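You operate a simulated robot arm through the tools that you are given. There is no shell and no other tool. Be economical: measure what you need, move in short steps, check, and stop when the job is done.

The job below is to be done with a simulated robot arm. You get a single attempt, and the scene is never put back.

TASK
Put things in order on the sorting bench top. At the end: the green block with a hole stands where the thick grey pad stood; the blue angle gauge is on the brown sealed carton; the thick grey pad stands on top of the silver oblong tin; the slim grey block stands where the green block with a hole stood; whatever was shut is shut again. Leave all else as you found it, and nothing knocked over.

The check looks at the end state, three seconds after you hand in, the way a careful person would. Anything else that was tipped, shoved, dropped, spilled or broken makes it a failure.

THE ROBOT
A 7-joint arm with a two-finger parallel gripper, fixed in place. Base frame: the origin is at the foot of the arm, x ahead of it, y to its left, z up; the work surface is at about z = 820. Readings come in mm, degrees, newtons and seconds.
With the tool pointing down near the work surface it reaches from about 300 to 700 mm from the base axis. Its first joint turns from -66.0 to 66.0 degrees. Payload 1.57 kg.
The TCP is the grasp point between the finger pads, 30 mm short of the fingertips. In the tool frame z runs along the fingers and y along their closing line. The gripper opens to 110 mm. The fingers are 24 mm wide and 12 mm thick; the gripper's body (48 by 112 mm) begins 78 mm behind the TCP.
Orientation is that of the tool frame in the base frame, as [roll, pitch, yaw] about the fixed x, y, z axes, in that order (R = Rz(yaw) Ry(pitch) Rx(roll)). With the fingers straight down and closing along the base's y, the tool's x points along the base's -x, its y along +y and its z along -z.

THE INTERFACE
- The arm moves only by the tool apply_moves. Its argument "commands" is text: rows parted by semicolons, each of 7 numbers parted by spaces: the shift along the tool's x, y, z in cm, then the turn, a rotation vector about the tool's x, y, z in degrees, then the gripper command, from -1 (fully open) to 1 (shut), values between in proportion. In form: tx ty tz rx ry rz grip; .... A call has 1 to 8 rows; each row shifts and turns the commanded pose from where the row before left it, along the tool's axes as they then stand. Each row takes 0.2 s and may step no farther than 50 mm and 8.6 degrees from the row before; otherwise, or with a gripper value out of range, the whole call is refused. A pose out of reach is approached as far as the arm can. The call stops where the force on the tool passes 40 N (or 10 N more than at its start, if that is more) or the arm is blocked; 0.2 s more then pass. Each finger travels about 108 mm/s and halts on what it meets, pressing with about 29 N; the grip force reading is that of the motor and also rises with nothing between the fingers. The clock runs only during rows and for 0.2 s after the last one: add rows that do not move to give the fingers time. The reply holds the time, the measured pose of the TCP, the force on the tool along the base axes, the opening and the grip force, in the units named above and with some noise.
- Cameras (640 x 400 px; columns grow to the right, rows downward): "scene" is fixed at [172.3, -386.1, 1385.8]; the picture's right is [0.70, -0.72, 0.00], its down [-0.47, -0.46, -0.75] and it looks along [0.54, 0.53, -0.66] (base axes); focal length 245 px, centre (320, 200). "wrist" rides on the gripper at [-36, 0, -80] in the tool frame; the picture's right is [0.00, -1.00, 0.00], its down [0.97, 0.00, -0.24] and it looks along [0.24, 0.00, 0.97] (tool axes); focal length 218 px, centre (320, 200).
- camera(camera): a new picture of that camera. It takes no simulated time.
- locate(camera, pixels): for up to 12 pixels [column, row] of the newest picture of that camera ("zoom" is the newest enlarged one), the place [x, y, z] in the base frame of the surface seen there, good to about 2 mm, but the place of the scene camera against the robot may be out by one fixed shift of up to 25 mm in any direction. It takes no simulated time.
- enlarge(camera, box): a new picture of the part [left, top, right, bottom] of that camera's present view, enlarged. It takes no simulated time.
- close_job(): hands the job in; it is judged then, once.

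Work in short steps. Measure before you move; look again where a grasp or a placing could have gone wrong, and mend it. You have 80 turns and 34 pictures in all, those below and enlarged ones among them. Open the gripper and draw the arm clear of the work before you hand the job in, unless the task says otherwise; then end with one line.

The tools are called after "Request:" as a command line: name --argument value ..., lists and objects as JSON in quotes. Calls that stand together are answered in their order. apply_moves: Moves the arm, as the interface text tells. Its arguments: {"type":"object","properties":{"commands":{"type":"string"}},"required":["commands"]} The other tools are called the same way: camera (camera) takes a picture; locate (camera, pixels) gives the place of the surface under pixels of a picture; enlarge (camera, box) takes an enlarged picture of a part of a camera's view; close_job () hands the job in.

At the start:

```text
time: 0.0
position: [472.9, -79.6, 1208.1]
tcp_rot: [-180.0, 0.0, 179.9]
force: [-0.3, -0.5, -0.5]
finger_gap: 110.1
grip_force: 0.1
```

scene: 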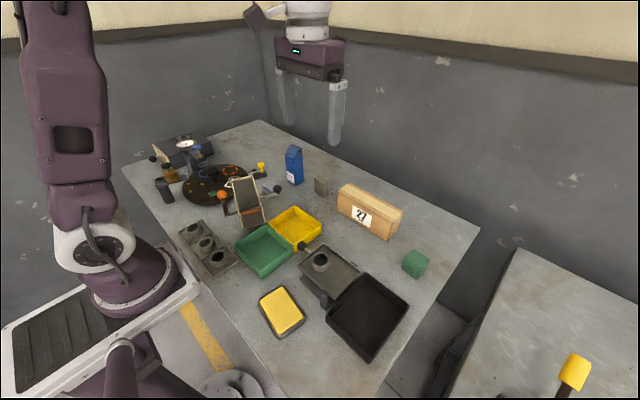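
wrist: 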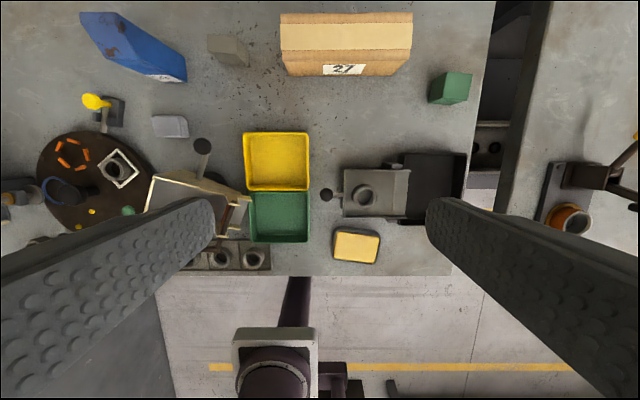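

The pictures show a carton (27), blue object, grey block, green cube, trays and a turntable. I enlarge to identify each object.

Request:
enlarge --camera "scene" --box '[120, 120, 280, 220]'

Request:
enlarge --camera "scene" --box '[240, 140, 440, 265]'

Request:
enlarge --camera "scene" --box '[160, 200, 420, 362]'

Request:
enlarge --camera "wrist" --box '[0, 80, 320, 280]'

```text
4.00 times, centred on (200, 170) of scene
```

zoom: 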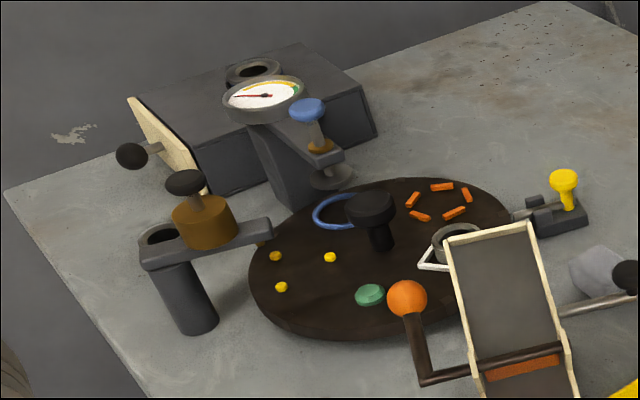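

```text
3.20 times, centred on (340, 202) of scene
```

zoom: 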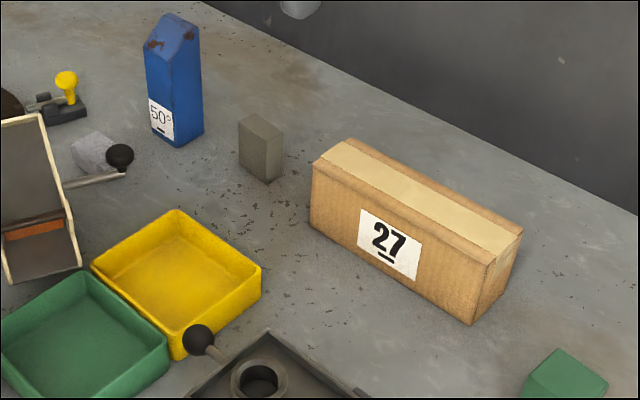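

```text
2.46 times, centred on (290, 281) of scene
```

zoom: 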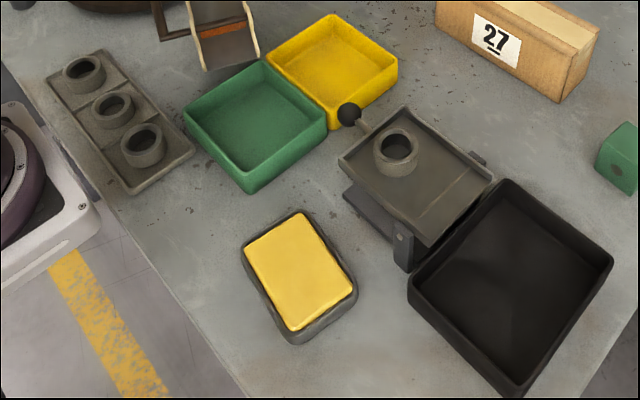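

```text
2.00 times, centred on (160, 180) of wrist
```

zoom: 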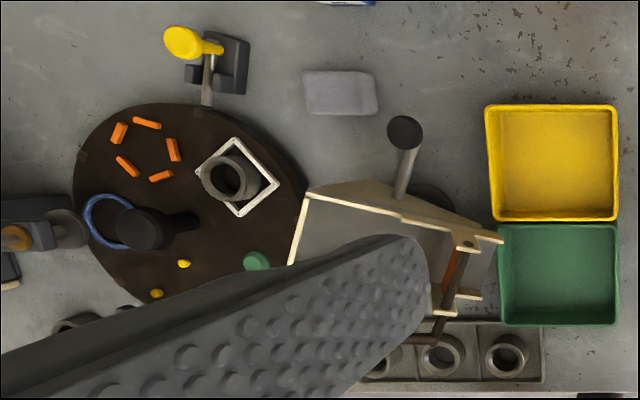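

I need to settle which are the pad and the tin: zooming in on the light-grey thing (265,188) and the dark box at (185,148).

Request:
enlarge --camera "scene" --box '[232, 160, 296, 200]'

Request:
enlarge --camera "scene" --box '[140, 120, 220, 170]'

```text
10.00 times, centred on (264, 180) of scene
```

zoom: 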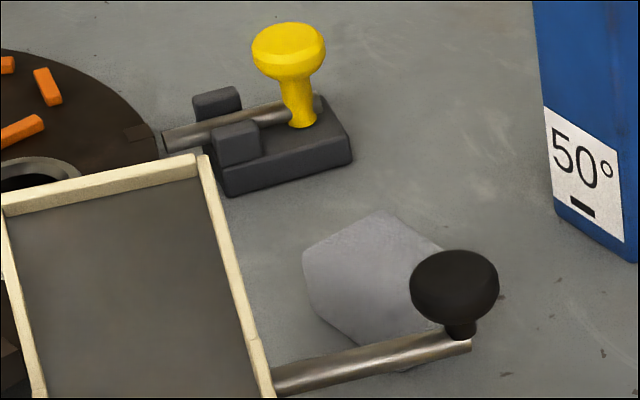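

```text
8.00 times, centred on (180, 145) of scene
```

zoom: 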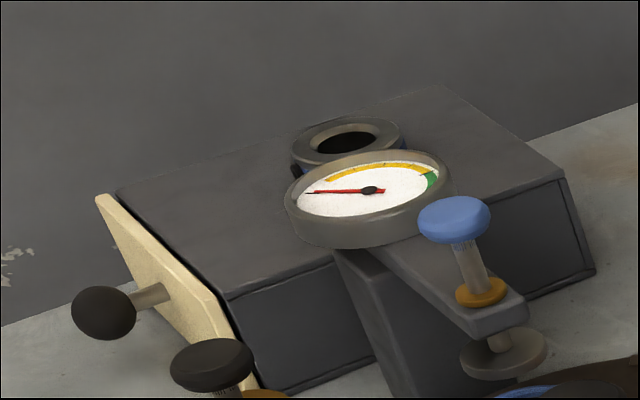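

I locate the key points of everything in the scene and the wrist view to compare frames (the wrist frame gives robot-true coordinates).

Request:
camera --camera "wrist"

Request:
locate --camera "scene" --pixels '[[282, 310], [415, 260], [365, 205], [294, 155], [321, 182], [268, 187], [185, 146], [155, 157], [205, 150], [320, 262], [300, 225], [185, 135]]'

Request:
locate --camera "wrist" --pixels '[[357, 247], [452, 82], [345, 32], [130, 50], [228, 45], [170, 127], [275, 160], [280, 215], [363, 194], [96, 101], [203, 146], [430, 180]]'

```text
25 pictures are left
```

wrist: 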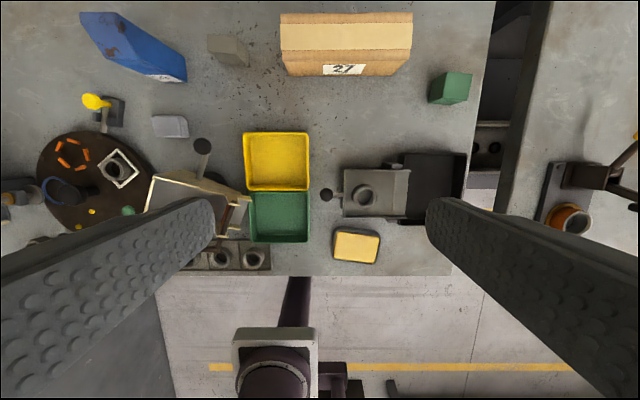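

```text
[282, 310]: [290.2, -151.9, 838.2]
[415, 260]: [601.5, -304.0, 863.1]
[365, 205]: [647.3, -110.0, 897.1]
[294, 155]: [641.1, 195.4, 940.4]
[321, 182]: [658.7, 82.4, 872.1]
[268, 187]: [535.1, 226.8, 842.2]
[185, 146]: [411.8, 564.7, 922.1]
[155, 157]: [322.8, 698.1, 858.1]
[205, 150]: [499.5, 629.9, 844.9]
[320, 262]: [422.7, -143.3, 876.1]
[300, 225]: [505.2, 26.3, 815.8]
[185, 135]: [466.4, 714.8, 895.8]
```

```text
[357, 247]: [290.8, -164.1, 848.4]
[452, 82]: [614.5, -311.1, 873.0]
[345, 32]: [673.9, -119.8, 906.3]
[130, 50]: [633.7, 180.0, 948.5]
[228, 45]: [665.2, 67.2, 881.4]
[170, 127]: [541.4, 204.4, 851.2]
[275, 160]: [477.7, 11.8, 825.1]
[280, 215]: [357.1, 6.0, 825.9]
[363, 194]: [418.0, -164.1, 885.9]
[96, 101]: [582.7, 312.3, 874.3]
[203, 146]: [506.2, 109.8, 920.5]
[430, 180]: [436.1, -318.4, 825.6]
```

Two candidates for tin/pad: light-grey piece at wrist (170,127) and the yellow-topped one at (357,247). I enlarge both.

Request:
enlarge --camera "wrist" --box '[310, 140, 470, 270]'

Request:
enlarge --camera "wrist" --box '[140, 100, 220, 150]'

```text
3.08 times, centred on (390, 205) of wrist
```

zoom: 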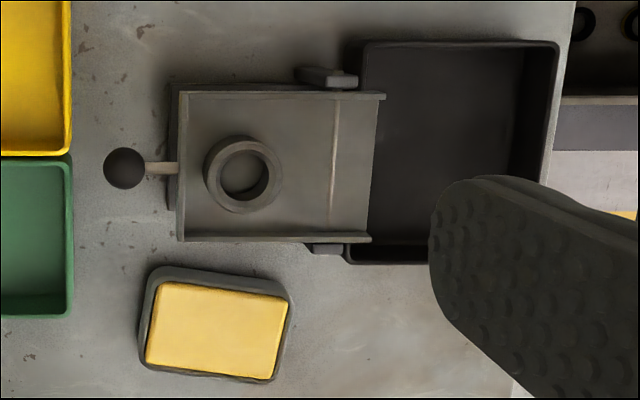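

```text
8.00 times, centred on (180, 125) of wrist
```

zoom: 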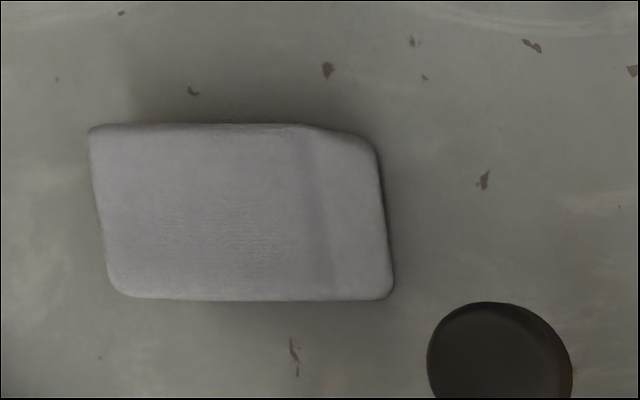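

The light-grey piece is fabric-like (the pad). I need a closer look at the chute area and the yellow-topped item for a hidden tin; moving the wrist camera left and down.

Request:
apply_moves --commands "0 4 2.5 0 0 0 -1;0 4 2.5 0 0 0 -1;0 4 2.5 0 0 0 -1;0 4 2.5 0 0 0 -1;0 4 2.5 0 0 0 -1;0 0 0 0 0 0 -1"

Request:
camera --camera "wrist"

```text
time: 1.4
position: [477.1, 122.2, 1081.5]
tcp_rot: [-180.0, 0.0, -180.0]
force: [-0.8, -0.1, 0.6]
finger_gap: 109.8
grip_force: 0.0
```

```text
22 pictures are left
```

wrist: 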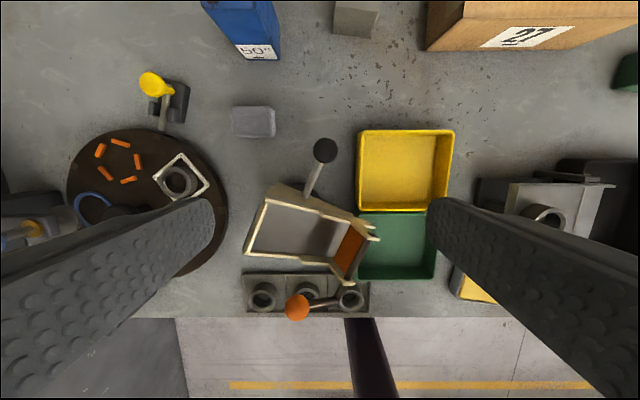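

No tin near the chute. Enlarging the scene's view of the yellow-topped item and the space under the tilting tray.

Request:
enlarge --camera "scene" --box '[250, 240, 346, 340]'

```text
4.00 times, centred on (298, 290) of scene
```

zoom: 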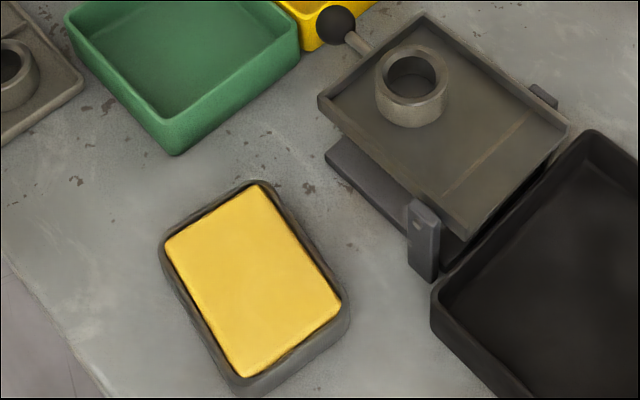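

Still ambiguous; I look at the far-left area of the bench, in case a tin is hidden behind the gauge or in the box.

Request:
apply_moves --commands "0 5 0 0 0 0 -1;0 5 0 0 0 0 -1;0 5 0 0 0 0 -1;0 5 0 0 0 0 -1;0 5 0 0 0 0 -1;0 0 0 0 0 0 -1"

Request:
camera --camera "wrist"

```text
time: 2.8
position: [473.9, 374.3, 1083.4]
tcp_rot: [180.0, 0.0, -179.9]
force: [-1.9, 0.1, 0.9]
finger_gap: 109.8
grip_force: 0.0
```

```text
20 pictures are left
```

wrist: 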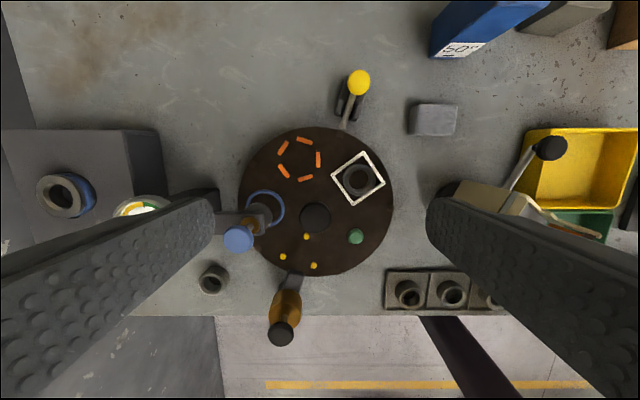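

Enlarging the light-grey piece (433,119) and the slim block (565,17) from this nearer view.

Request:
enlarge --camera "wrist" --box '[395, 90, 475, 140]'

Request:
locate --camera "wrist" --pixels '[[418, 105], [456, 107], [456, 134], [412, 133], [433, 112], [433, 132], [440, 128], [425, 118], [315, 215], [359, 84], [65, 195], [90, 150]]'

```text
8.00 times, centred on (435, 115) of wrist
```

zoom: 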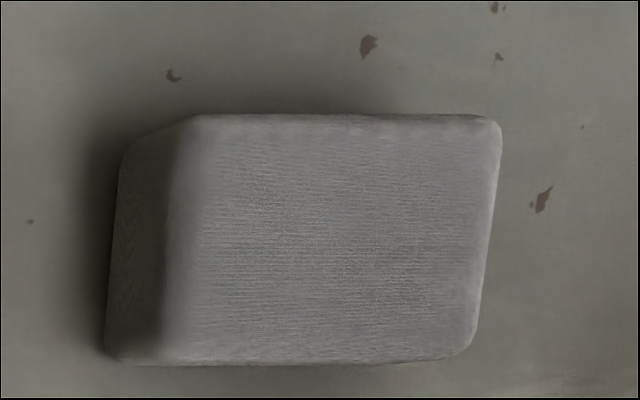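

```text
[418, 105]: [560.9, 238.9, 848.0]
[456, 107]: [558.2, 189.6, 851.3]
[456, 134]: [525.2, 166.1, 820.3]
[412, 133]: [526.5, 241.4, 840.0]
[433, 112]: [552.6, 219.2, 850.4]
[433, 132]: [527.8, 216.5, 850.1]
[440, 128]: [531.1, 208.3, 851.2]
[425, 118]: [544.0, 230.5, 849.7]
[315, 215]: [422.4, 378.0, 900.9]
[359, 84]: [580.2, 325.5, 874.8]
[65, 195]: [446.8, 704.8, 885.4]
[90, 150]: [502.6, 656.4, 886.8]
```

The light-grey ribbed piece is the pad (centre about 542,213, top z 850, axis-aligned, 53 x 37); the yellow-topped metal dish at (291,-164) is the only tin-like thing. I move above the pad with the gap set to about 80 and descend part way.

Request:
apply_moves --commands "-1.7 -4.03 0 0 0 0 -0.45;-1.7 -4.03 0 0 0 0 -0.45;-1.7 -4.03 0 0 0 0 -0.45;-1.7 -4.03 0 0 0 0 -0.45;0 0 4.5 0 0 0 -0.45;0 0 4.5 0 0 0 -0.45;0 0 4.5 0 0 0 -0.45;0 0 0 0 0 0 -0.45"

Request:
camera --camera "wrist"

Request:
locate --camera "wrist" --pixels '[[320, 200], [300, 230], [340, 230], [320, 260], [320, 290], [320, 150]]'

```text
time: 4.6
position: [539.6, 207.4, 948.5]
tcp_rot: [-180.0, 0.0, -180.0]
force: [-0.9, 1.0, 0.3]
finger_gap: 79.8
grip_force: 0.2
```

```text
18 pictures are left
```

wrist: 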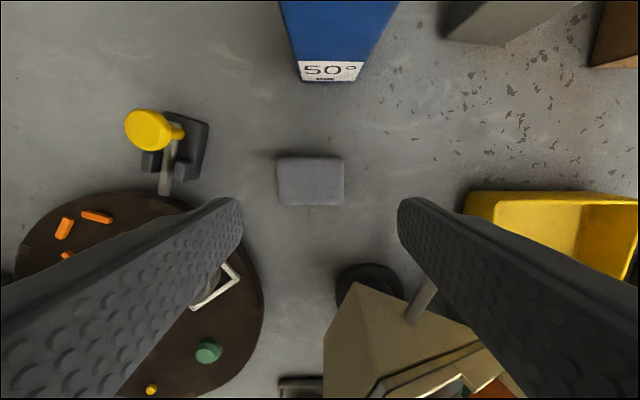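

```text
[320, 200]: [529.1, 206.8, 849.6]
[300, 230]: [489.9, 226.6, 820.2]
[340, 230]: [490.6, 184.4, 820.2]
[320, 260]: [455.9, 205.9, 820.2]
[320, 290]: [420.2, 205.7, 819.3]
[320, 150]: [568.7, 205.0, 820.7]
```

Pad spans columns 278–344, rows 158–205, centre about (543,214). I shift slightly, descend to z≈855 and close.

Request:
apply_moves --commands "-0.3 0.6 3.1 0 0 0 -0.45;0 0 3.1 0 0 0 -0.45;0 0 3.1 0 0 0 -0.45;0 0 0 0 0 0 -0.45;0 0 0 0 0 0 0.2;0 0 0 0 0 0 0.4;0 0 0 0 0 0 0.4"

```text
time: 6.2
position: [543.4, 214.9, 850.1]
tcp_rot: [-180.0, -0.2, 180.0]
force: [0.3, 0.5, -0.6]
finger_gap: 54.6
grip_force: 29.3
```

Pad held at gap 54.6. I lift it 150 mm and start toward the tin, stopping short to look.

Request:
apply_moves --commands "0 0 -3 0 0 0 0.4;0 0 -4 0 0 0 0.4;0 0 -4.5 0 0 0 0.4;0 0 -4.5 0 0 0 0.4;2.6 -3.9 0 0 0 0 0.4;2.6 -3.9 0 0 0 0 0.4;2.6 -3.9 0 0 0 0 0.4;2.6 -3.9 0 0 0 0 0.4"

Request:
apply_moves --commands "2.6 -3.9 0 0 0 0 0.4;2.6 -3.9 0 0 0 0 0.4;2.6 -3.9 0 0 0 0 0.4;2.6 -3.9 0 0 0 0 0.4;0 0 0 0 0 0 0.4"

Request:
camera --camera "wrist"

```text
time: 8.0
position: [437.0, 55.3, 1014.4]
tcp_rot: [180.0, 0.0, 179.9]
force: [-0.6, 0.1, -0.9]
finger_gap: 54.6
grip_force: 29.2
```

```text
time: 9.2
position: [336.9, -95.8, 1016.4]
tcp_rot: [-180.0, -0.1, -180.0]
force: [0.5, 0.0, 0.2]
finger_gap: 54.4
grip_force: 28.8
```

```text
17 pictures are left
```

wrist: 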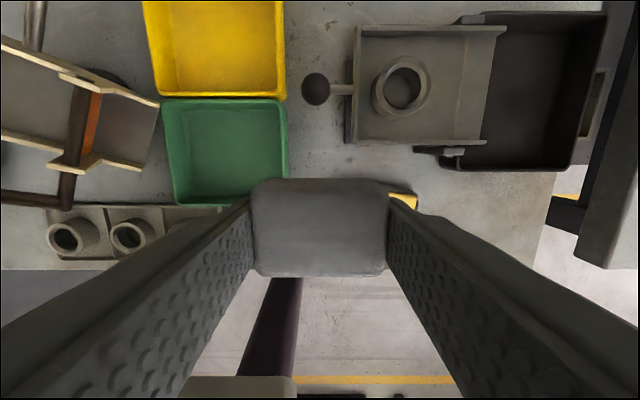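

Something grey shows beside the black bin at (593,103), worth a closer look before placing; I enlarge it.

Request:
enlarge --camera "wrist" --box '[420, 0, 640, 220]'

Request:
locate --camera "wrist" --pixels '[[593, 103], [597, 85], [578, 100], [410, 200], [540, 140], [600, 60]]'

```text
1.82 times, centred on (530, 110) of wrist
```

zoom: 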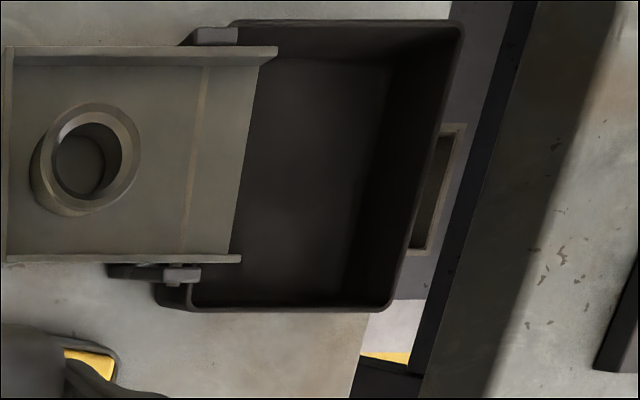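

```text
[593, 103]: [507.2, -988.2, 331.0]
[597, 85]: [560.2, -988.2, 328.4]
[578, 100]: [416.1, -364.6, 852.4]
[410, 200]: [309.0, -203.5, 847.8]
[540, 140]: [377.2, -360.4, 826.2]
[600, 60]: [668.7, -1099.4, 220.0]
```

That's only a shelf below the bench. I carry on: over the tin centre (293,-163), descending to z≈890.

Request:
apply_moves --commands "2.2 -3.35 0 0 0 0 0.4;2.2 -3.35 0 0 0 0 0.4;0 0 4 0 0 0 0.4;0 0 4 0 0 0 0.4;0 0 4 0 0 0 0.4;0 0 0 0 0 0 0.4;0 0 0 0 0 0 0.4"

Request:
enlarge --camera "scene" --box '[240, 260, 336, 320]'

```text
time: 10.8
position: [295.0, -166.6, 891.7]
tcp_rot: [-179.9, 0.0, 180.0]
force: [-0.4, 0.7, -0.1]
finger_gap: 54.8
grip_force: 29.1
```

```text
6.67 times, centred on (288, 290) of scene
```

zoom: 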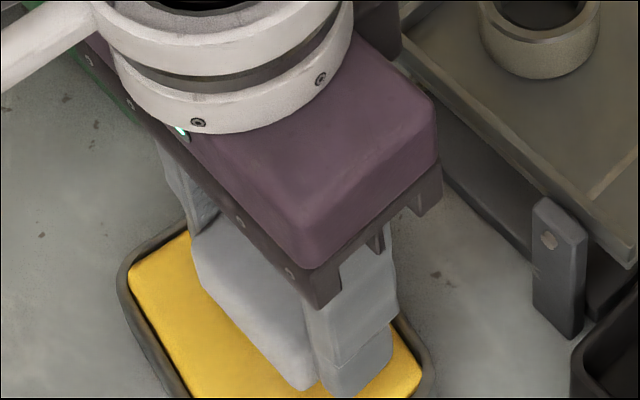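

The pad is centred over the yellow top. Lowering gently.

Request:
apply_moves --commands "0 0 0.4 0 0 0 0.4;0 0 0.3 0 0 0 0.4;0 0 0.3 0 0 0 0.4;0 0 0 0 0 0 0.4"

```text
time: 11.8
position: [294.9, -165.5, 884.9]
tcp_rot: [-180.0, 0.1, -180.0]
force: [0.2, 0.4, 0.2]
finger_gap: 54.7
grip_force: 28.8
```

No contact yet; continuing down in 2 mm steps.

Request:
apply_moves --commands "0 0 0.2 0 0 0 0.4;0 0 0.2 0 0 0 0.4;0 0 0 0 0 0 0.4"

Request:
apply_moves --commands "0 0 0.2 0 0 0 0.4;0 0 0 0 0 0 0.4"

```text
time: 12.6
position: [292.9, -165.0, 880.6]
tcp_rot: [-180.0, -0.1, 180.0]
force: [0.2, 0.4, 0.4]
finger_gap: 54.4
grip_force: 29.5
```

```text
time: 13.2
position: [291.0, -164.3, 880.1]
tcp_rot: [180.0, -0.1, -180.0]
force: [1.0, 0.6, 0.3]
finger_gap: 54.8
grip_force: 29.2
```

Still free; a little further until force appears.

Request:
apply_moves --commands "0 0 0.15 0 0 0 0.4;0 0 0 0 0 0 0.4"

Request:
apply_moves --commands "0 0 0.15 0 0 0 0.4;0 0 0 0 0 0 0.4"

```text
time: 13.8
position: [291.9, -164.2, 878.6]
tcp_rot: [180.0, 0.0, 179.9]
force: [0.3, -0.2, -0.3]
finger_gap: 54.6
grip_force: 29.1
```

```text
time: 14.4
position: [291.4, -163.7, 878.0]
tcp_rot: [-179.9, 0.0, 180.0]
force: [0.9, -0.1, 38.2]
finger_gap: 54.8
grip_force: 29.0
```

Contact (38 N). Ease off 1 mm, then open and rise.

Request:
apply_moves --commands "0 0 -0.1 0 0 0 0.4;0 0 0 0 0 0 -0.35;0 0 0 0 0 0 -0.35;0 0 0 0 0 0 -0.35;0 0 -3 0 0 0 -0.35;0 0 -5 0 0 0 -0.35;0 0 -5 0 0 0 -0.35"

Request:
camera --camera "wrist"

```text
time: 16.0
position: [291.8, -166.1, 1004.2]
tcp_rot: [180.0, -0.1, 180.0]
force: [0.2, 0.2, 0.1]
finger_gap: 74.2
grip_force: 0.0
```

```text
14 pictures are left
```

wrist: 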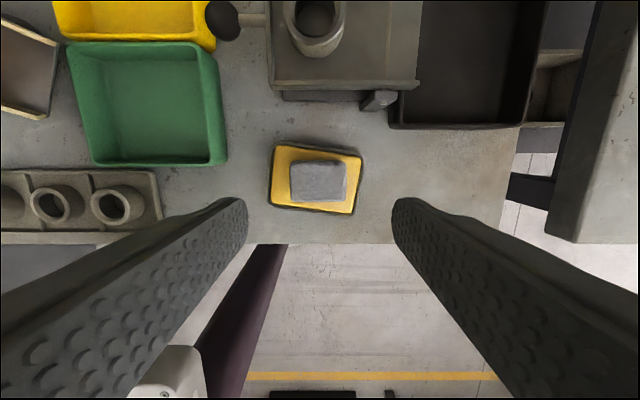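

Pad sits well centred on the tin. Next, over the green block near (614,-311).

Request:
apply_moves --commands "-4.2 -2 0 0 0 0 -0.35;-4.2 -2 0 0 0 0 -0.35;-4.2 -2 0 0 0 0 -0.35;-4.2 -2 0 0 0 0 -0.35;-4.2 -2 0 0 0 0 -0.35;-4.2 -2 0 0 0 0 -0.35;-4.2 -2 0 0 0 0 -0.35;0 0 0 0 0 0 -0.35"

Request:
camera --camera "wrist"

```text
time: 17.8
position: [585.7, -301.2, 1004.8]
tcp_rot: [180.0, -0.1, 179.9]
force: [-0.4, 0.0, 0.3]
finger_gap: 74.3
grip_force: 0.0
```

```text
13 pictures are left
```

wrist: 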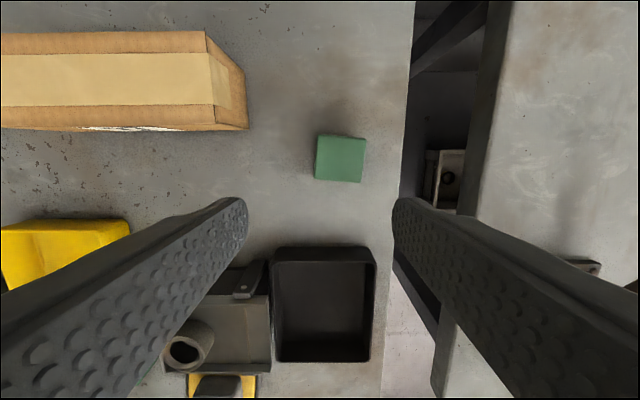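

The green top face spans about (319,136)-(366,139)-(361,183)-(315,178), slightly rotated. Locating its corners, and the carton's top edges.

Request:
locate --camera "wrist" --pixels '[[321, 139], [363, 141], [359, 179], [318, 175], [340, 159], [203, 33], [212, 104], [20, 128], [208, 75], [340, 190], [244, 128], [290, 150]]'

Request:
enlarge --camera "wrist" --box '[300, 130, 380, 190]'

```text
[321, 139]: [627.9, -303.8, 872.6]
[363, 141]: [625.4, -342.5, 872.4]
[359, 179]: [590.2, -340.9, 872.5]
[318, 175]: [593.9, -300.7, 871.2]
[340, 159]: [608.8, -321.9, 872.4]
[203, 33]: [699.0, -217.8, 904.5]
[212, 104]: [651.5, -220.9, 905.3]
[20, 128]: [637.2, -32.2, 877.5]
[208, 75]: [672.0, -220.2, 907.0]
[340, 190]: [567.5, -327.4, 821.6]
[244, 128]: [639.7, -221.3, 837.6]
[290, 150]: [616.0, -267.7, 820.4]
```

```text
6.67 times, centred on (340, 160) of wrist
```

zoom: 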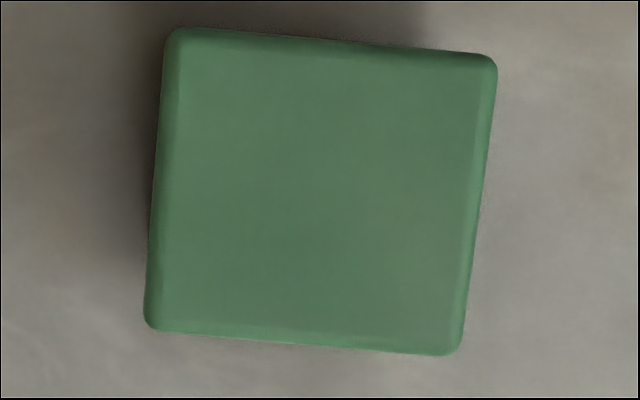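

Block centre (609,-321.5), turned about 4.5°, top z 872. Moving over, turning the tool +4.5° about its z, descending to ~856.

Request:
apply_moves --commands "-2.33 -2.03 0 0 0 0 -0.35;0 0 3 0 0 4.5 -0.35;0 0 4 0 0 0 -0.35;0 0 2 0 0 0 -0.35;0 0 0 0 0 0 -0.35;0 0 0 0 0 0 -0.35"

```text
time: 19.2
position: [595.3, -308.3, 917.6]
tcp_rot: [180.0, -0.1, 175.6]
force: [-0.6, -0.2, 0.4]
finger_gap: 74.4
grip_force: 0.0
out of reach, approached as far as the arm can: row 1
```

Stopped short (out of reach at that height); lower now, I try the remaining 14/-13 mm again.

Request:
apply_moves --commands "-0.75 -0.6 0.5 0 0 0 -0.35;-0.72 -0.6 0 0 0 0 -0.35;0 0 0 0 0 0 -0.35"

```text
time: 20.0
position: [603.2, -306.6, 906.8]
tcp_rot: [179.5, -1.0, 177.3]
force: [-0.1, -0.2, -0.5]
finger_gap: 74.3
grip_force: 0.1
out of reach, approached as far as the arm can: row 2
```

Reach ends ~12 mm short with the tool vertical. I tilt the tool about its closing axis by 8° (fingertips outward), which keeps the finger faces parallel to the block's sides and gains reach.

Request:
apply_moves --commands "0 0 -0.8 0 -8 0 -0.35;0 0 0 0 0 0 -0.35"

```text
time: 20.6
position: [606.8, -323.1, 919.7]
tcp_rot: [-180.0, 8.1, 175.3]
force: [0.9, 0.5, 0.5]
finger_gap: 74.4
grip_force: 0.0
```

Now at (607,-323), tilted 8°, on target. Descending straight to z≈858 and closing.

Request:
apply_moves --commands "0.22 0.05 2.05 0 0 0 -0.35;0.22 0.05 2.05 0 0 0 -0.35;0.22 0.05 2.05 0 0 0 -0.35;0 0 0 0 0 0 -0.35"

```text
time: 21.6
position: [609.8, -323.1, 857.6]
tcp_rot: [-179.9, 8.0, 175.5]
force: [0.2, 0.3, 0.2]
finger_gap: 74.2
grip_force: 0.2
```

Well placed; closing the fingers.

Request:
apply_moves --commands "0 0 0 0 0 0 0.2;0 0 0 0 0 0 0.5;0 0 0 0 0 0 0.5"

```text
time: 22.4
position: [609.2, -322.8, 856.9]
tcp_rot: [-180.0, 8.1, 175.5]
force: [0.2, -0.4, -0.1]
finger_gap: 47.7
grip_force: 29.1
```

Green block held (gap 47.7). Lifting along the tool axis, then starting across to the pad's old place.

Request:
apply_moves --commands "0 0 -3 0 0 0 0.5;0 0 -4.8 0 0 0 0.5;0 0 -4.8 0 0 0 0.5;0 0 0 0 0 0 0.5"

Request:
apply_moves --commands "0.8 4.83 -0.11 0 0 0 0.5;0.8 4.83 -0.11 0 0 0 0.5;0.8 4.83 -0.11 0 0 0 0.5;0.8 4.83 -0.11 0 0 0 0.5;0.8 4.83 -0.11 0 0 0 0.5;0.8 4.83 -0.11 0 0 0 0.5"

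Request:
apply_moves --commands "0.8 4.83 -0.11 0 0 0 0.5;0.8 4.83 -0.11 0 0 0 0.5;0.8 4.83 -0.11 0 0 0 0.5;0.8 4.83 -0.11 0 0 0 0.5;0.8 4.83 -0.11 0 0 0 0.5;0 0 0 0 0 0 0.5;0 0 0 0 0 0 0.5"

```text
time: 23.4
position: [587.9, -319.1, 985.8]
tcp_rot: [-179.9, 7.9, 175.5]
force: [-0.5, 0.0, -2.4]
finger_gap: 47.8
grip_force: 28.3
```

```text
time: 24.8
position: [567.8, -27.1, 983.7]
tcp_rot: [180.0, 8.0, 175.5]
force: [-0.1, 0.8, -2.7]
finger_gap: 48.0
grip_force: 29.2
```

```text
time: 26.4
position: [542.1, 220.2, 986.1]
tcp_rot: [180.0, 7.9, 175.5]
force: [-0.5, -0.1, -3.6]
finger_gap: 47.9
grip_force: 28.8
```

Over the pad's old place; descending to just above the table.

Request:
apply_moves --commands "0.55 -0.1 4 0 0 0 0.5;0.55 -0.1 4 0 0 0 0.5;0.55 -0.1 4 0 0 0 0.5;0 0 0 0 0 0 0.5;0 0 0 0 0 0 0.5"

Request:
apply_moves --commands "0 0 0 0 0 0 0.5"

```text
time: 27.6
position: [547.3, 214.8, 860.8]
tcp_rot: [-179.9, 8.0, 175.5]
force: [0.0, -0.2, -2.5]
finger_gap: 47.8
grip_force: 29.2
```

```text
time: 28.0
position: [546.9, 214.8, 860.1]
tcp_rot: [-179.9, 8.0, 175.5]
force: [-0.2, -0.7, -2.5]
finger_gap: 47.8
grip_force: 28.9
```

Shift 3 mm back in x, then lower by small steps to touch.

Request:
apply_moves --commands "0.33 0 0.2 0 0 0 0.5;0 0 0 0 0 0 0.5"

Request:
apply_moves --commands "0.02 0 0.12 0 0 0 0.5;0 0 0 0 0 0 0.5"

```text
time: 28.6
position: [542.9, 214.6, 858.5]
tcp_rot: [-180.0, 8.0, 175.5]
force: [0.4, -0.3, -2.7]
finger_gap: 48.2
grip_force: 28.8
```

```text
time: 29.2
position: [543.6, 215.2, 859.0]
tcp_rot: [180.0, 8.1, 175.5]
force: [-4.0, 1.9, 14.3]
finger_gap: 47.6
grip_force: 28.9
```

Contact; releasing and rising, then moving in -y.

Request:
apply_moves --commands "0 0 0 0 0 0 -0.3;0 0 0 0 0 0 -0.3;0 0 0 0 0 0 -0.3;0 0 -4 0 0 0 -0.3;0 0 -4 0 0 0 -0.3;0 0 -4.5 0 0 0 -0.3;0 0 0 0 0 0 -0.3"

Request:
apply_moves --commands "-0.4 -4.9 0.05 0 0 0 -0.3;-0.4 -4.9 0.05 0 0 0 -0.3;-0.4 -4.9 0.05 0 0 0 -0.3;-4 0.3 0.55 0 0 0 -0.3;-4 0.3 0.55 0 0 0 -0.3;0 0 0 0 0 0 -0.3"

Request:
camera --camera "wrist"

```text
time: 30.8
position: [523.6, 213.8, 981.5]
tcp_rot: [179.9, 8.0, 175.5]
force: [-0.4, -0.7, -0.4]
finger_gap: 71.7
grip_force: 0.1
```

```text
time: 32.2
position: [607.1, 63.6, 976.8]
tcp_rot: [180.0, 8.0, 175.6]
force: [-0.5, -1.0, 0.4]
finger_gap: 71.5
grip_force: 0.1
```

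```text
11 pictures are left
```

wrist: 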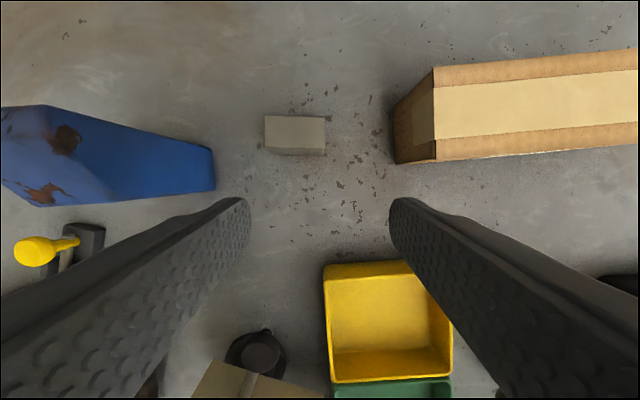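

Slim block at (265-326,115-155). Locating its corners plus the gauge and carton points.

Request:
enlarge --camera "wrist" --box '[250, 100, 340, 165]'

Request:
locate --camera "wrist" --pixels '[[268, 118], [322, 120], [320, 146], [268, 144], [295, 132], [295, 153], [435, 68], [437, 158], [630, 60], [45, 107], [50, 204], [214, 165]]'

```text
6.15 times, centred on (295, 132) of wrist
```

zoom: 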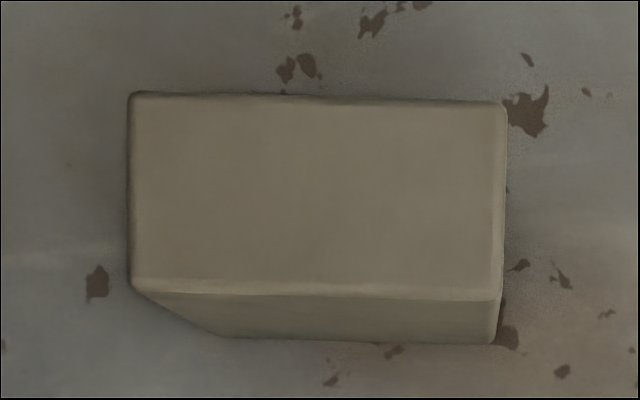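

```text
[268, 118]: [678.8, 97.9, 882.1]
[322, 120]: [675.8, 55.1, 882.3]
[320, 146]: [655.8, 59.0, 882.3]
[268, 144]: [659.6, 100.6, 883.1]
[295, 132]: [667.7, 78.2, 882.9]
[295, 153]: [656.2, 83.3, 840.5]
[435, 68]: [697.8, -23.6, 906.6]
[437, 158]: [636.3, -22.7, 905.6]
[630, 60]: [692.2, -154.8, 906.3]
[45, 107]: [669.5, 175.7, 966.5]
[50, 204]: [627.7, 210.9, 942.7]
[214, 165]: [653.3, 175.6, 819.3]
```

Slim block: centre (667.5,78), 48 (y) × ~25, top z 882, ~1.5° more turned than the tool. Moving over it and down to ~905 to check.

Request:
apply_moves --commands "-2.93 0.95 0.41 0 0 1.5 -0.3;-2.93 0.95 0.41 0 0 0 -0.3;0.4 0 2.9 0 0 0 -0.3;0.2 0 1.5 0 0 0 -0.3;0 0 0 0 0 0 -0.3;0 0 0 0 0 0 -0.3"

```text
time: 33.6
position: [667.1, 79.3, 937.0]
tcp_rot: [179.8, 8.0, 174.0]
force: [0.9, 0.6, -0.3]
finger_gap: 71.4
grip_force: 0.1
```

On target; descending 76 mm and closing.

Request:
apply_moves --commands "0.53 -0.1 3.77 0 0 0 -0.3;0.53 0 3.77 0 0 0 -0.3;0 0 0 0 0 0 -0.3;0 0 0 0 0 0 -0.3;0 0 0 0 0 0 0.2;0 0 0 0 0 0 0.5;0 0 0 0 0 0 0.5"

Request:
apply_moves --commands "0 0 0 0 0 0 0.5"

```text
time: 35.2
position: [666.8, 77.1, 862.5]
tcp_rot: [179.8, 8.1, 174.0]
force: [0.3, 0.2, -0.4]
finger_gap: 49.7
grip_force: 28.8
```

```text
time: 35.6
position: [667.6, 77.4, 862.6]
tcp_rot: [179.8, 8.1, 174.1]
force: [-0.1, 0.1, -0.2]
finger_gap: 49.9
grip_force: 29.0
```

Slim block gripped (gap 49.8). Lifting 125 mm along the tool and carrying over the carton to the green block's old place.

Request:
apply_moves --commands "0 0 -3 0 0 0 0.5;0 0 -4.8 0 0 0 0.5;0 0 -4.8 0 0 0 0.5;0 0 0 0 0 0 0.5;0.18 -4.48 -0.02 0 0 0 0.5;0.18 -4.48 -0.02 0 0 0 0.5;0.18 -4.48 -0.02 0 0 0 0.5"

Request:
apply_moves --commands "0.18 -4.48 -0.02 0 0 0 0.5;0.18 -4.48 -0.02 0 0 0 0.5;0.18 -4.48 -0.02 0 0 0 0.5;0.18 -4.48 -0.02 0 0 0 0.5;0.18 -4.48 -0.02 0 0 0 0.5;0.18 -4.48 -0.02 0 0 0 0.5;0 0 0 0 0 0 0.5;0 0 0 0 0 0 0.5"

```text
time: 37.2
position: [627.3, -50.6, 985.7]
tcp_rot: [179.7, 8.1, 174.0]
force: [-0.3, -0.6, -2.3]
finger_gap: 49.7
grip_force: 28.6
```

```text
time: 39.0
position: [593.1, -317.5, 983.1]
tcp_rot: [179.8, 8.0, 174.0]
force: [0.7, -0.3, -2.1]
finger_gap: 49.5
grip_force: 29.3
```

Descending to ~866 over (609,-321.5).

Request:
apply_moves --commands "0 -0.08 3.9 0 0 0 0.5;0 -0.08 3.9 0 0 0 0.5;0 -0.08 3.9 0 0 0 0.5;0 0 0 0 0 0 0.5;0 0 0 0 0 0 0.5"

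Request:
apply_moves --commands "0 0 0 0 0 0 0.5"

```text
time: 40.2
position: [610.0, -319.9, 868.9]
tcp_rot: [179.8, 8.0, 174.0]
force: [-0.2, -0.1, -2.2]
finger_gap: 49.7
grip_force: 28.5
```

```text
time: 40.6
position: [609.2, -319.3, 868.4]
tcp_rot: [179.8, 8.0, 174.0]
force: [-0.6, 0.0, -2.2]
finger_gap: 49.8
grip_force: 29.2
```

Lowering the last millimetres to touch.

Request:
apply_moves --commands "0.06 -0.15 0.4 0 0 0 0.5;0 0 0 0 0 0 0.5"

Request:
apply_moves --commands "0.02 0 0.12 0 0 0 0.5;0 0 0 0 0 0 0.5"

```text
time: 41.2
position: [609.8, -323.3, 864.4]
tcp_rot: [179.8, 8.1, 174.0]
force: [-0.3, -0.2, -2.3]
finger_gap: 49.7
grip_force: 28.5
```

```text
time: 41.8
position: [609.6, -322.5, 864.2]
tcp_rot: [179.7, 8.0, 174.1]
force: [-0.1, 0.3, -2.3]
finger_gap: 49.5
grip_force: 29.1
```

Still hanging; another millimetre.

Request:
apply_moves --commands "0.02 0 0.12 0 0 0 0.5;0 0 0 0 0 0 0.5"

```text
time: 42.4
position: [608.0, -323.6, 862.5]
tcp_rot: [179.8, 8.0, 173.9]
force: [-0.4, 0.1, -1.8]
finger_gap: 49.6
grip_force: 28.7
```

Request:
apply_moves --commands "0.01 0 0.07 0 0 0 0.5;0 0 0 0 0 0 0.5"

```text
time: 43.0
position: [607.4, -324.5, 863.0]
tcp_rot: [179.8, 8.0, 174.0]
force: [0.2, 0.1, -2.1]
finger_gap: 49.9
grip_force: 28.9
```

Not yet touching; one more 0.8 mm step.

Request:
apply_moves --commands "0.01 0 0.08 0 0 0 0.5;0 0 0 0 0 0 0.5"

```text
time: 43.6
position: [607.4, -325.7, 861.8]
tcp_rot: [180.0, 8.1, 174.0]
force: [-1.6, 0.0, 14.9]
finger_gap: 49.8
grip_force: 28.7
```

Contact. Releasing and rising.

Request:
apply_moves --commands "0 0 0 0 0 0 -0.3;0 0 0 0 0 0 -0.3;0 0 0 0 0 0 -0.3;0 0 -4 0 0 0 -0.3;0 0 -4.5 0 0 0 -0.3;0 0 -4.5 0 0 0 -0.3;0 0 -4.5 0 0 0 -0.3;0 0 0 0 0 0 -0.3"

Request:
camera --camera "scene"

```text
time: 45.4
position: [581.1, -321.7, 1034.8]
tcp_rot: [179.8, 8.0, 173.9]
force: [0.0, 0.3, -0.6]
finger_gap: 71.6
grip_force: 0.1
```

```text
9 pictures are left
```

scene: 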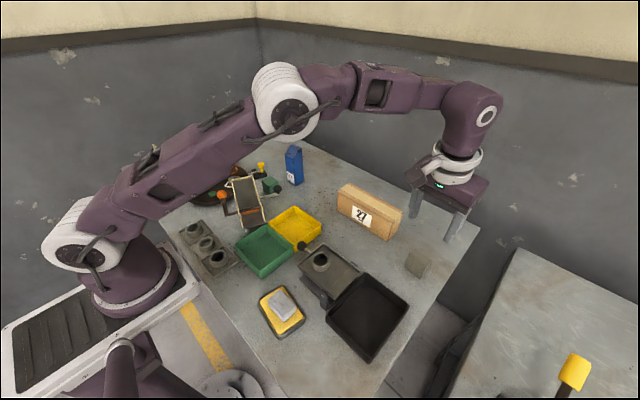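

All placements look right so far. Now moving to view the blue gauge from above.

Request:
apply_moves --commands "0.56 4.79 -0.08 0 0 0 -0.3;0.56 4.79 -0.08 0 0 0 -0.3;0.56 4.79 -0.08 0 0 0 -0.3;0.56 4.79 -0.08 0 0 0 -0.3;0.56 4.79 -0.08 0 0 0 -0.3;0.56 4.79 -0.08 0 0 0 -0.3;0.56 4.79 -0.08 0 0 0 -0.3;0.56 4.79 -0.08 0 0 0 -0.3"

Request:
apply_moves --commands "0.56 4.79 -0.08 0 0 0 -0.3;0.56 4.79 -1 0 0 0 -0.3;0 0 -3 0 8 0 -0.3;0 0 0 0 0 -6 -0.3;0 0 0 0 0 0 -0.3"

Request:
camera --camera "wrist"

```text
time: 47.2
position: [577.1, 63.6, 1032.4]
tcp_rot: [179.8, 8.2, 173.9]
force: [0.2, -0.6, 0.4]
finger_gap: 71.4
grip_force: 0.0
```

```text
time: 48.4
position: [570.2, 161.5, 1072.4]
tcp_rot: [179.8, 0.0, -179.9]
force: [-0.5, 0.0, 0.9]
finger_gap: 71.6
grip_force: 0.1
```

```text
8 pictures are left
```

wrist: 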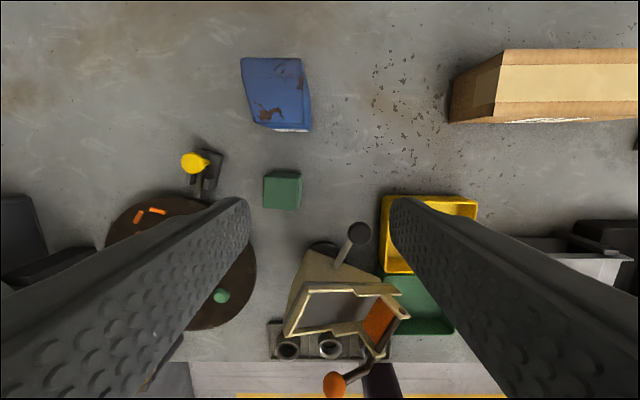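

Request:
enlarge --camera "wrist" --box '[225, 45, 337, 145]'

Request:
locate --camera "wrist" --pixels '[[244, 60], [300, 62], [306, 90], [300, 125], [255, 118], [250, 90], [270, 90], [270, 118], [309, 128], [285, 129], [497, 52], [497, 100]]'

Request:
enlarge --camera "scene" --box '[274, 138, 322, 192]'

```text
4.00 times, centred on (281, 95) of wrist
```

zoom: 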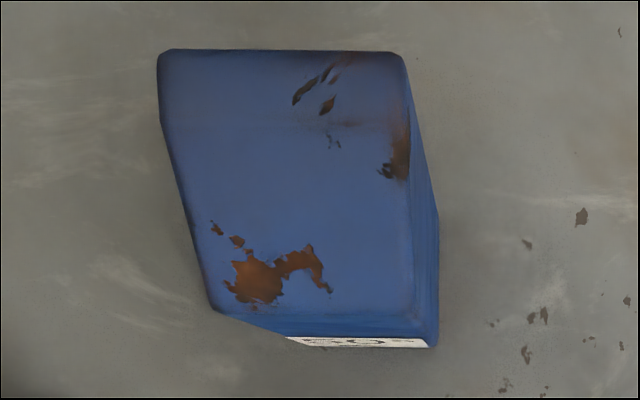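

```text
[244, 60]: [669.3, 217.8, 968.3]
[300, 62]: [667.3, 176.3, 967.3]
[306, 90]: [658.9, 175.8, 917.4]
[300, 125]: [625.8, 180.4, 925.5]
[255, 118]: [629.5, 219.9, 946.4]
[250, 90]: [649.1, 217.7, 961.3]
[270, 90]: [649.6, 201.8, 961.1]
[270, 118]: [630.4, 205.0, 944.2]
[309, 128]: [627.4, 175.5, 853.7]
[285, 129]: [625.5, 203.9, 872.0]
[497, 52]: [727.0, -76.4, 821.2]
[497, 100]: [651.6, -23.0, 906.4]
```

```text
7.41 times, centred on (298, 165) of scene
```

zoom: 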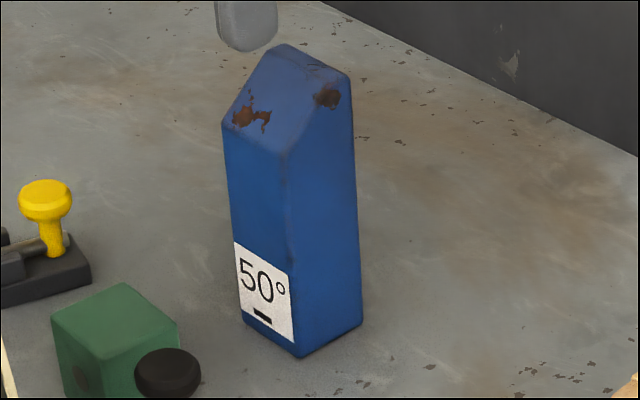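

Gauge: y 176–220, x ≈ 626–671, top 968 (sloping to 943), axis-aligned; carton top z 906, x 636–698, y −23…−221. I tilt the tool 12° for reach and move over the gauge at z≈1010.

Request:
apply_moves --commands "0 0 0 0 -6 0 -0.3;0 0 0 0 -6 0 -0.3;-2.11 1.22 2.56 0 0 0 -0.3;-2.11 1.22 2.56 0 0 0 -0.3;-2.11 1.22 2.56 0 0 0 -0.3;0 0 0 0 0 0 -0.3;0 0 0 0 0 0 -0.3"

Request:
camera --camera "wrist"

```text
time: 50.0
position: [651.9, 196.6, 1010.8]
tcp_rot: [179.9, 12.0, 180.0]
force: [-0.6, 0.9, -0.1]
finger_gap: 71.6
grip_force: 0.1
```

```text
5 pictures are left
```

wrist: 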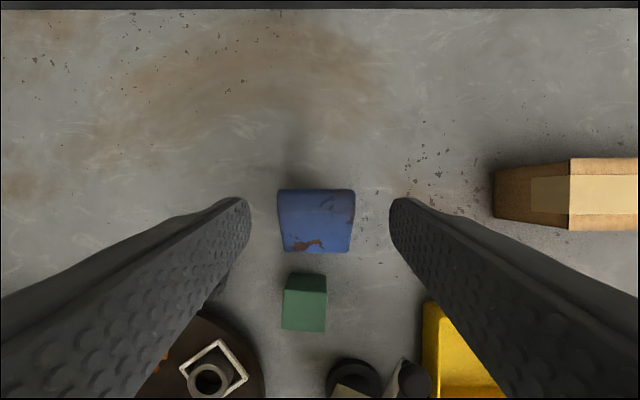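

The gauge is centred between the fingers (columns 278–355). Descending to z≈917 and closing.

Request:
apply_moves --commands "0.7 0 3.08 0 0 0 -0.3;0.7 0 3.08 0 0 0 -0.3;0.7 0 3.08 0 0 0 -0.3;0 0 0 0 0 0 -0.3;0 0 0 0 0 0 -0.3"

Request:
apply_moves --commands "0 0 0 0 0 0 0.2;0 0 0 0 0 0 0.5;0 0 0 0 0 0 0.5;0 0 0 0 0 0 0.5"

```text
time: 51.2
position: [648.0, 197.7, 915.4]
tcp_rot: [179.8, 12.0, 180.0]
force: [-0.4, -0.3, 0.3]
finger_gap: 71.4
grip_force: 0.1
```

```text
time: 52.2
position: [647.8, 197.3, 916.1]
tcp_rot: [179.8, 12.0, -180.0]
force: [-0.6, -0.6, 0.1]
finger_gap: 47.7
grip_force: 28.8
```

Gauge gripped (gap 47.7). Lifting 120 mm along the tool axis.

Request:
apply_moves --commands "0 0 -2 0 0 0 0.5;0 0 -3.5 0 0 0 0.5;0 0 -3.5 0 0 0 0.5;0 0 -3.4 0 0 0 0.5;0 0 0 0 0 0 0.5;0 0 0 0 0 0 0.5"

Request:
apply_moves --commands "-0.63 -4.1 0.134 0 0 0 0.5;-0.63 -4.1 0.134 0 0 0 0.5;-0.63 -4.1 0.134 0 0 0 0.5;-0.63 -4.1 0.134 0 0 0 0.5;-0.63 -4.1 0.134 0 0 0 0.5;-0.63 -4.1 0.134 0 0 0 0.5;-0.63 -4.1 0.134 0 0 0 0.5;0 0 0 0 0 0 0.5"

Request:
enlarge --camera "scene" --box '[300, 100, 460, 250]'

```text
time: 53.6
position: [621.0, 198.8, 1038.9]
tcp_rot: [179.8, 12.0, -179.9]
force: [0.3, 0.3, -1.5]
finger_gap: 47.4
grip_force: 28.6
```

```text
time: 55.4
position: [666.9, -90.1, 1038.3]
tcp_rot: [179.8, 12.0, 180.0]
force: [0.0, -0.9, -1.7]
finger_gap: 47.9
grip_force: 29.6
```

```text
2.67 times, centred on (380, 175) of scene
```

zoom: 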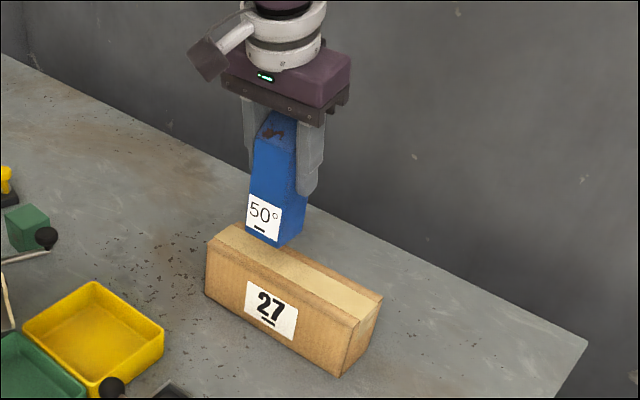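

The gauge hangs upright over the carton. Lowering to ~1006 then by small steps.

Request:
apply_moves --commands "0.33 0 1.56 0 0 0 0.5;0.29 0 1.38 0 0 0 0.5;0 0 0 0 0 0 0.5;0 0 0 0 0 0 0.5"

Request:
apply_moves --commands "0.03 0 0.15 0 0 0 0.5;0 0 0 0 0 0 0.5"

Request:
apply_moves --commands "0.03 0 0.12 0 0 0 0.5;0 0 0 0 0 0 0.5"

```text
time: 56.4
position: [667.1, -89.6, 1009.5]
tcp_rot: [179.8, 12.0, -179.9]
force: [1.1, 0.6, -1.6]
finger_gap: 47.9
grip_force: 28.4
```

```text
time: 57.0
position: [666.3, -89.7, 1006.8]
tcp_rot: [179.9, 12.1, -179.9]
force: [0.0, 0.8, -2.0]
finger_gap: 47.9
grip_force: 29.5
```

```text
time: 57.6
position: [667.2, -90.6, 1006.9]
tcp_rot: [179.8, 12.0, -180.0]
force: [-0.1, -0.2, -1.1]
finger_gap: 47.7
grip_force: 29.0
```

Still hanging; continuing.

Request:
apply_moves --commands "0.03 0 0.15 0 0 0 0.5;0 0 0 0 0 0 0.5"

Request:
apply_moves --commands "0.02 0 0.1 0 0 0 0.5;0 0 0 0 0 0 0.5"

```text
time: 58.2
position: [666.0, -89.3, 1004.2]
tcp_rot: [179.8, 12.1, -180.0]
force: [0.7, -0.4, -1.3]
finger_gap: 47.9
grip_force: 28.7
```

```text
time: 58.8
position: [667.8, -89.9, 1003.1]
tcp_rot: [179.8, 12.0, -180.0]
force: [0.0, 0.1, -1.6]
finger_gap: 48.1
grip_force: 29.1
```

Request:
apply_moves --commands "0.02 0 0.08 0 0 0 0.5;0 0 0 0 0 0 0.5"

```text
time: 59.4
position: [666.7, -88.7, 1003.1]
tcp_rot: [179.8, 12.1, -179.9]
force: [-0.4, -1.0, -1.0]
finger_gap: 47.8
grip_force: 28.8
```

One more 0.8 mm step.

Request:
apply_moves --commands "0.02 0 0.08 0 0 0 0.5;0 0 0 0 0 0 0.5"

```text
time: 60.0
position: [665.6, -89.3, 1001.3]
tcp_rot: [179.8, 12.1, 180.0]
force: [-0.1, 1.4, 0.2]
finger_gap: 47.9
grip_force: 28.8
```

Request:
apply_moves --commands "0.01 0 0.07 0 0 0 0.5;0 0 0 0 0 0 0.5"

```text
time: 60.6
position: [666.7, -89.1, 1001.6]
tcp_rot: [179.8, 12.2, 179.9]
force: [-2.7, 0.6, 4.5]
finger_gap: 47.6
grip_force: 28.3
```

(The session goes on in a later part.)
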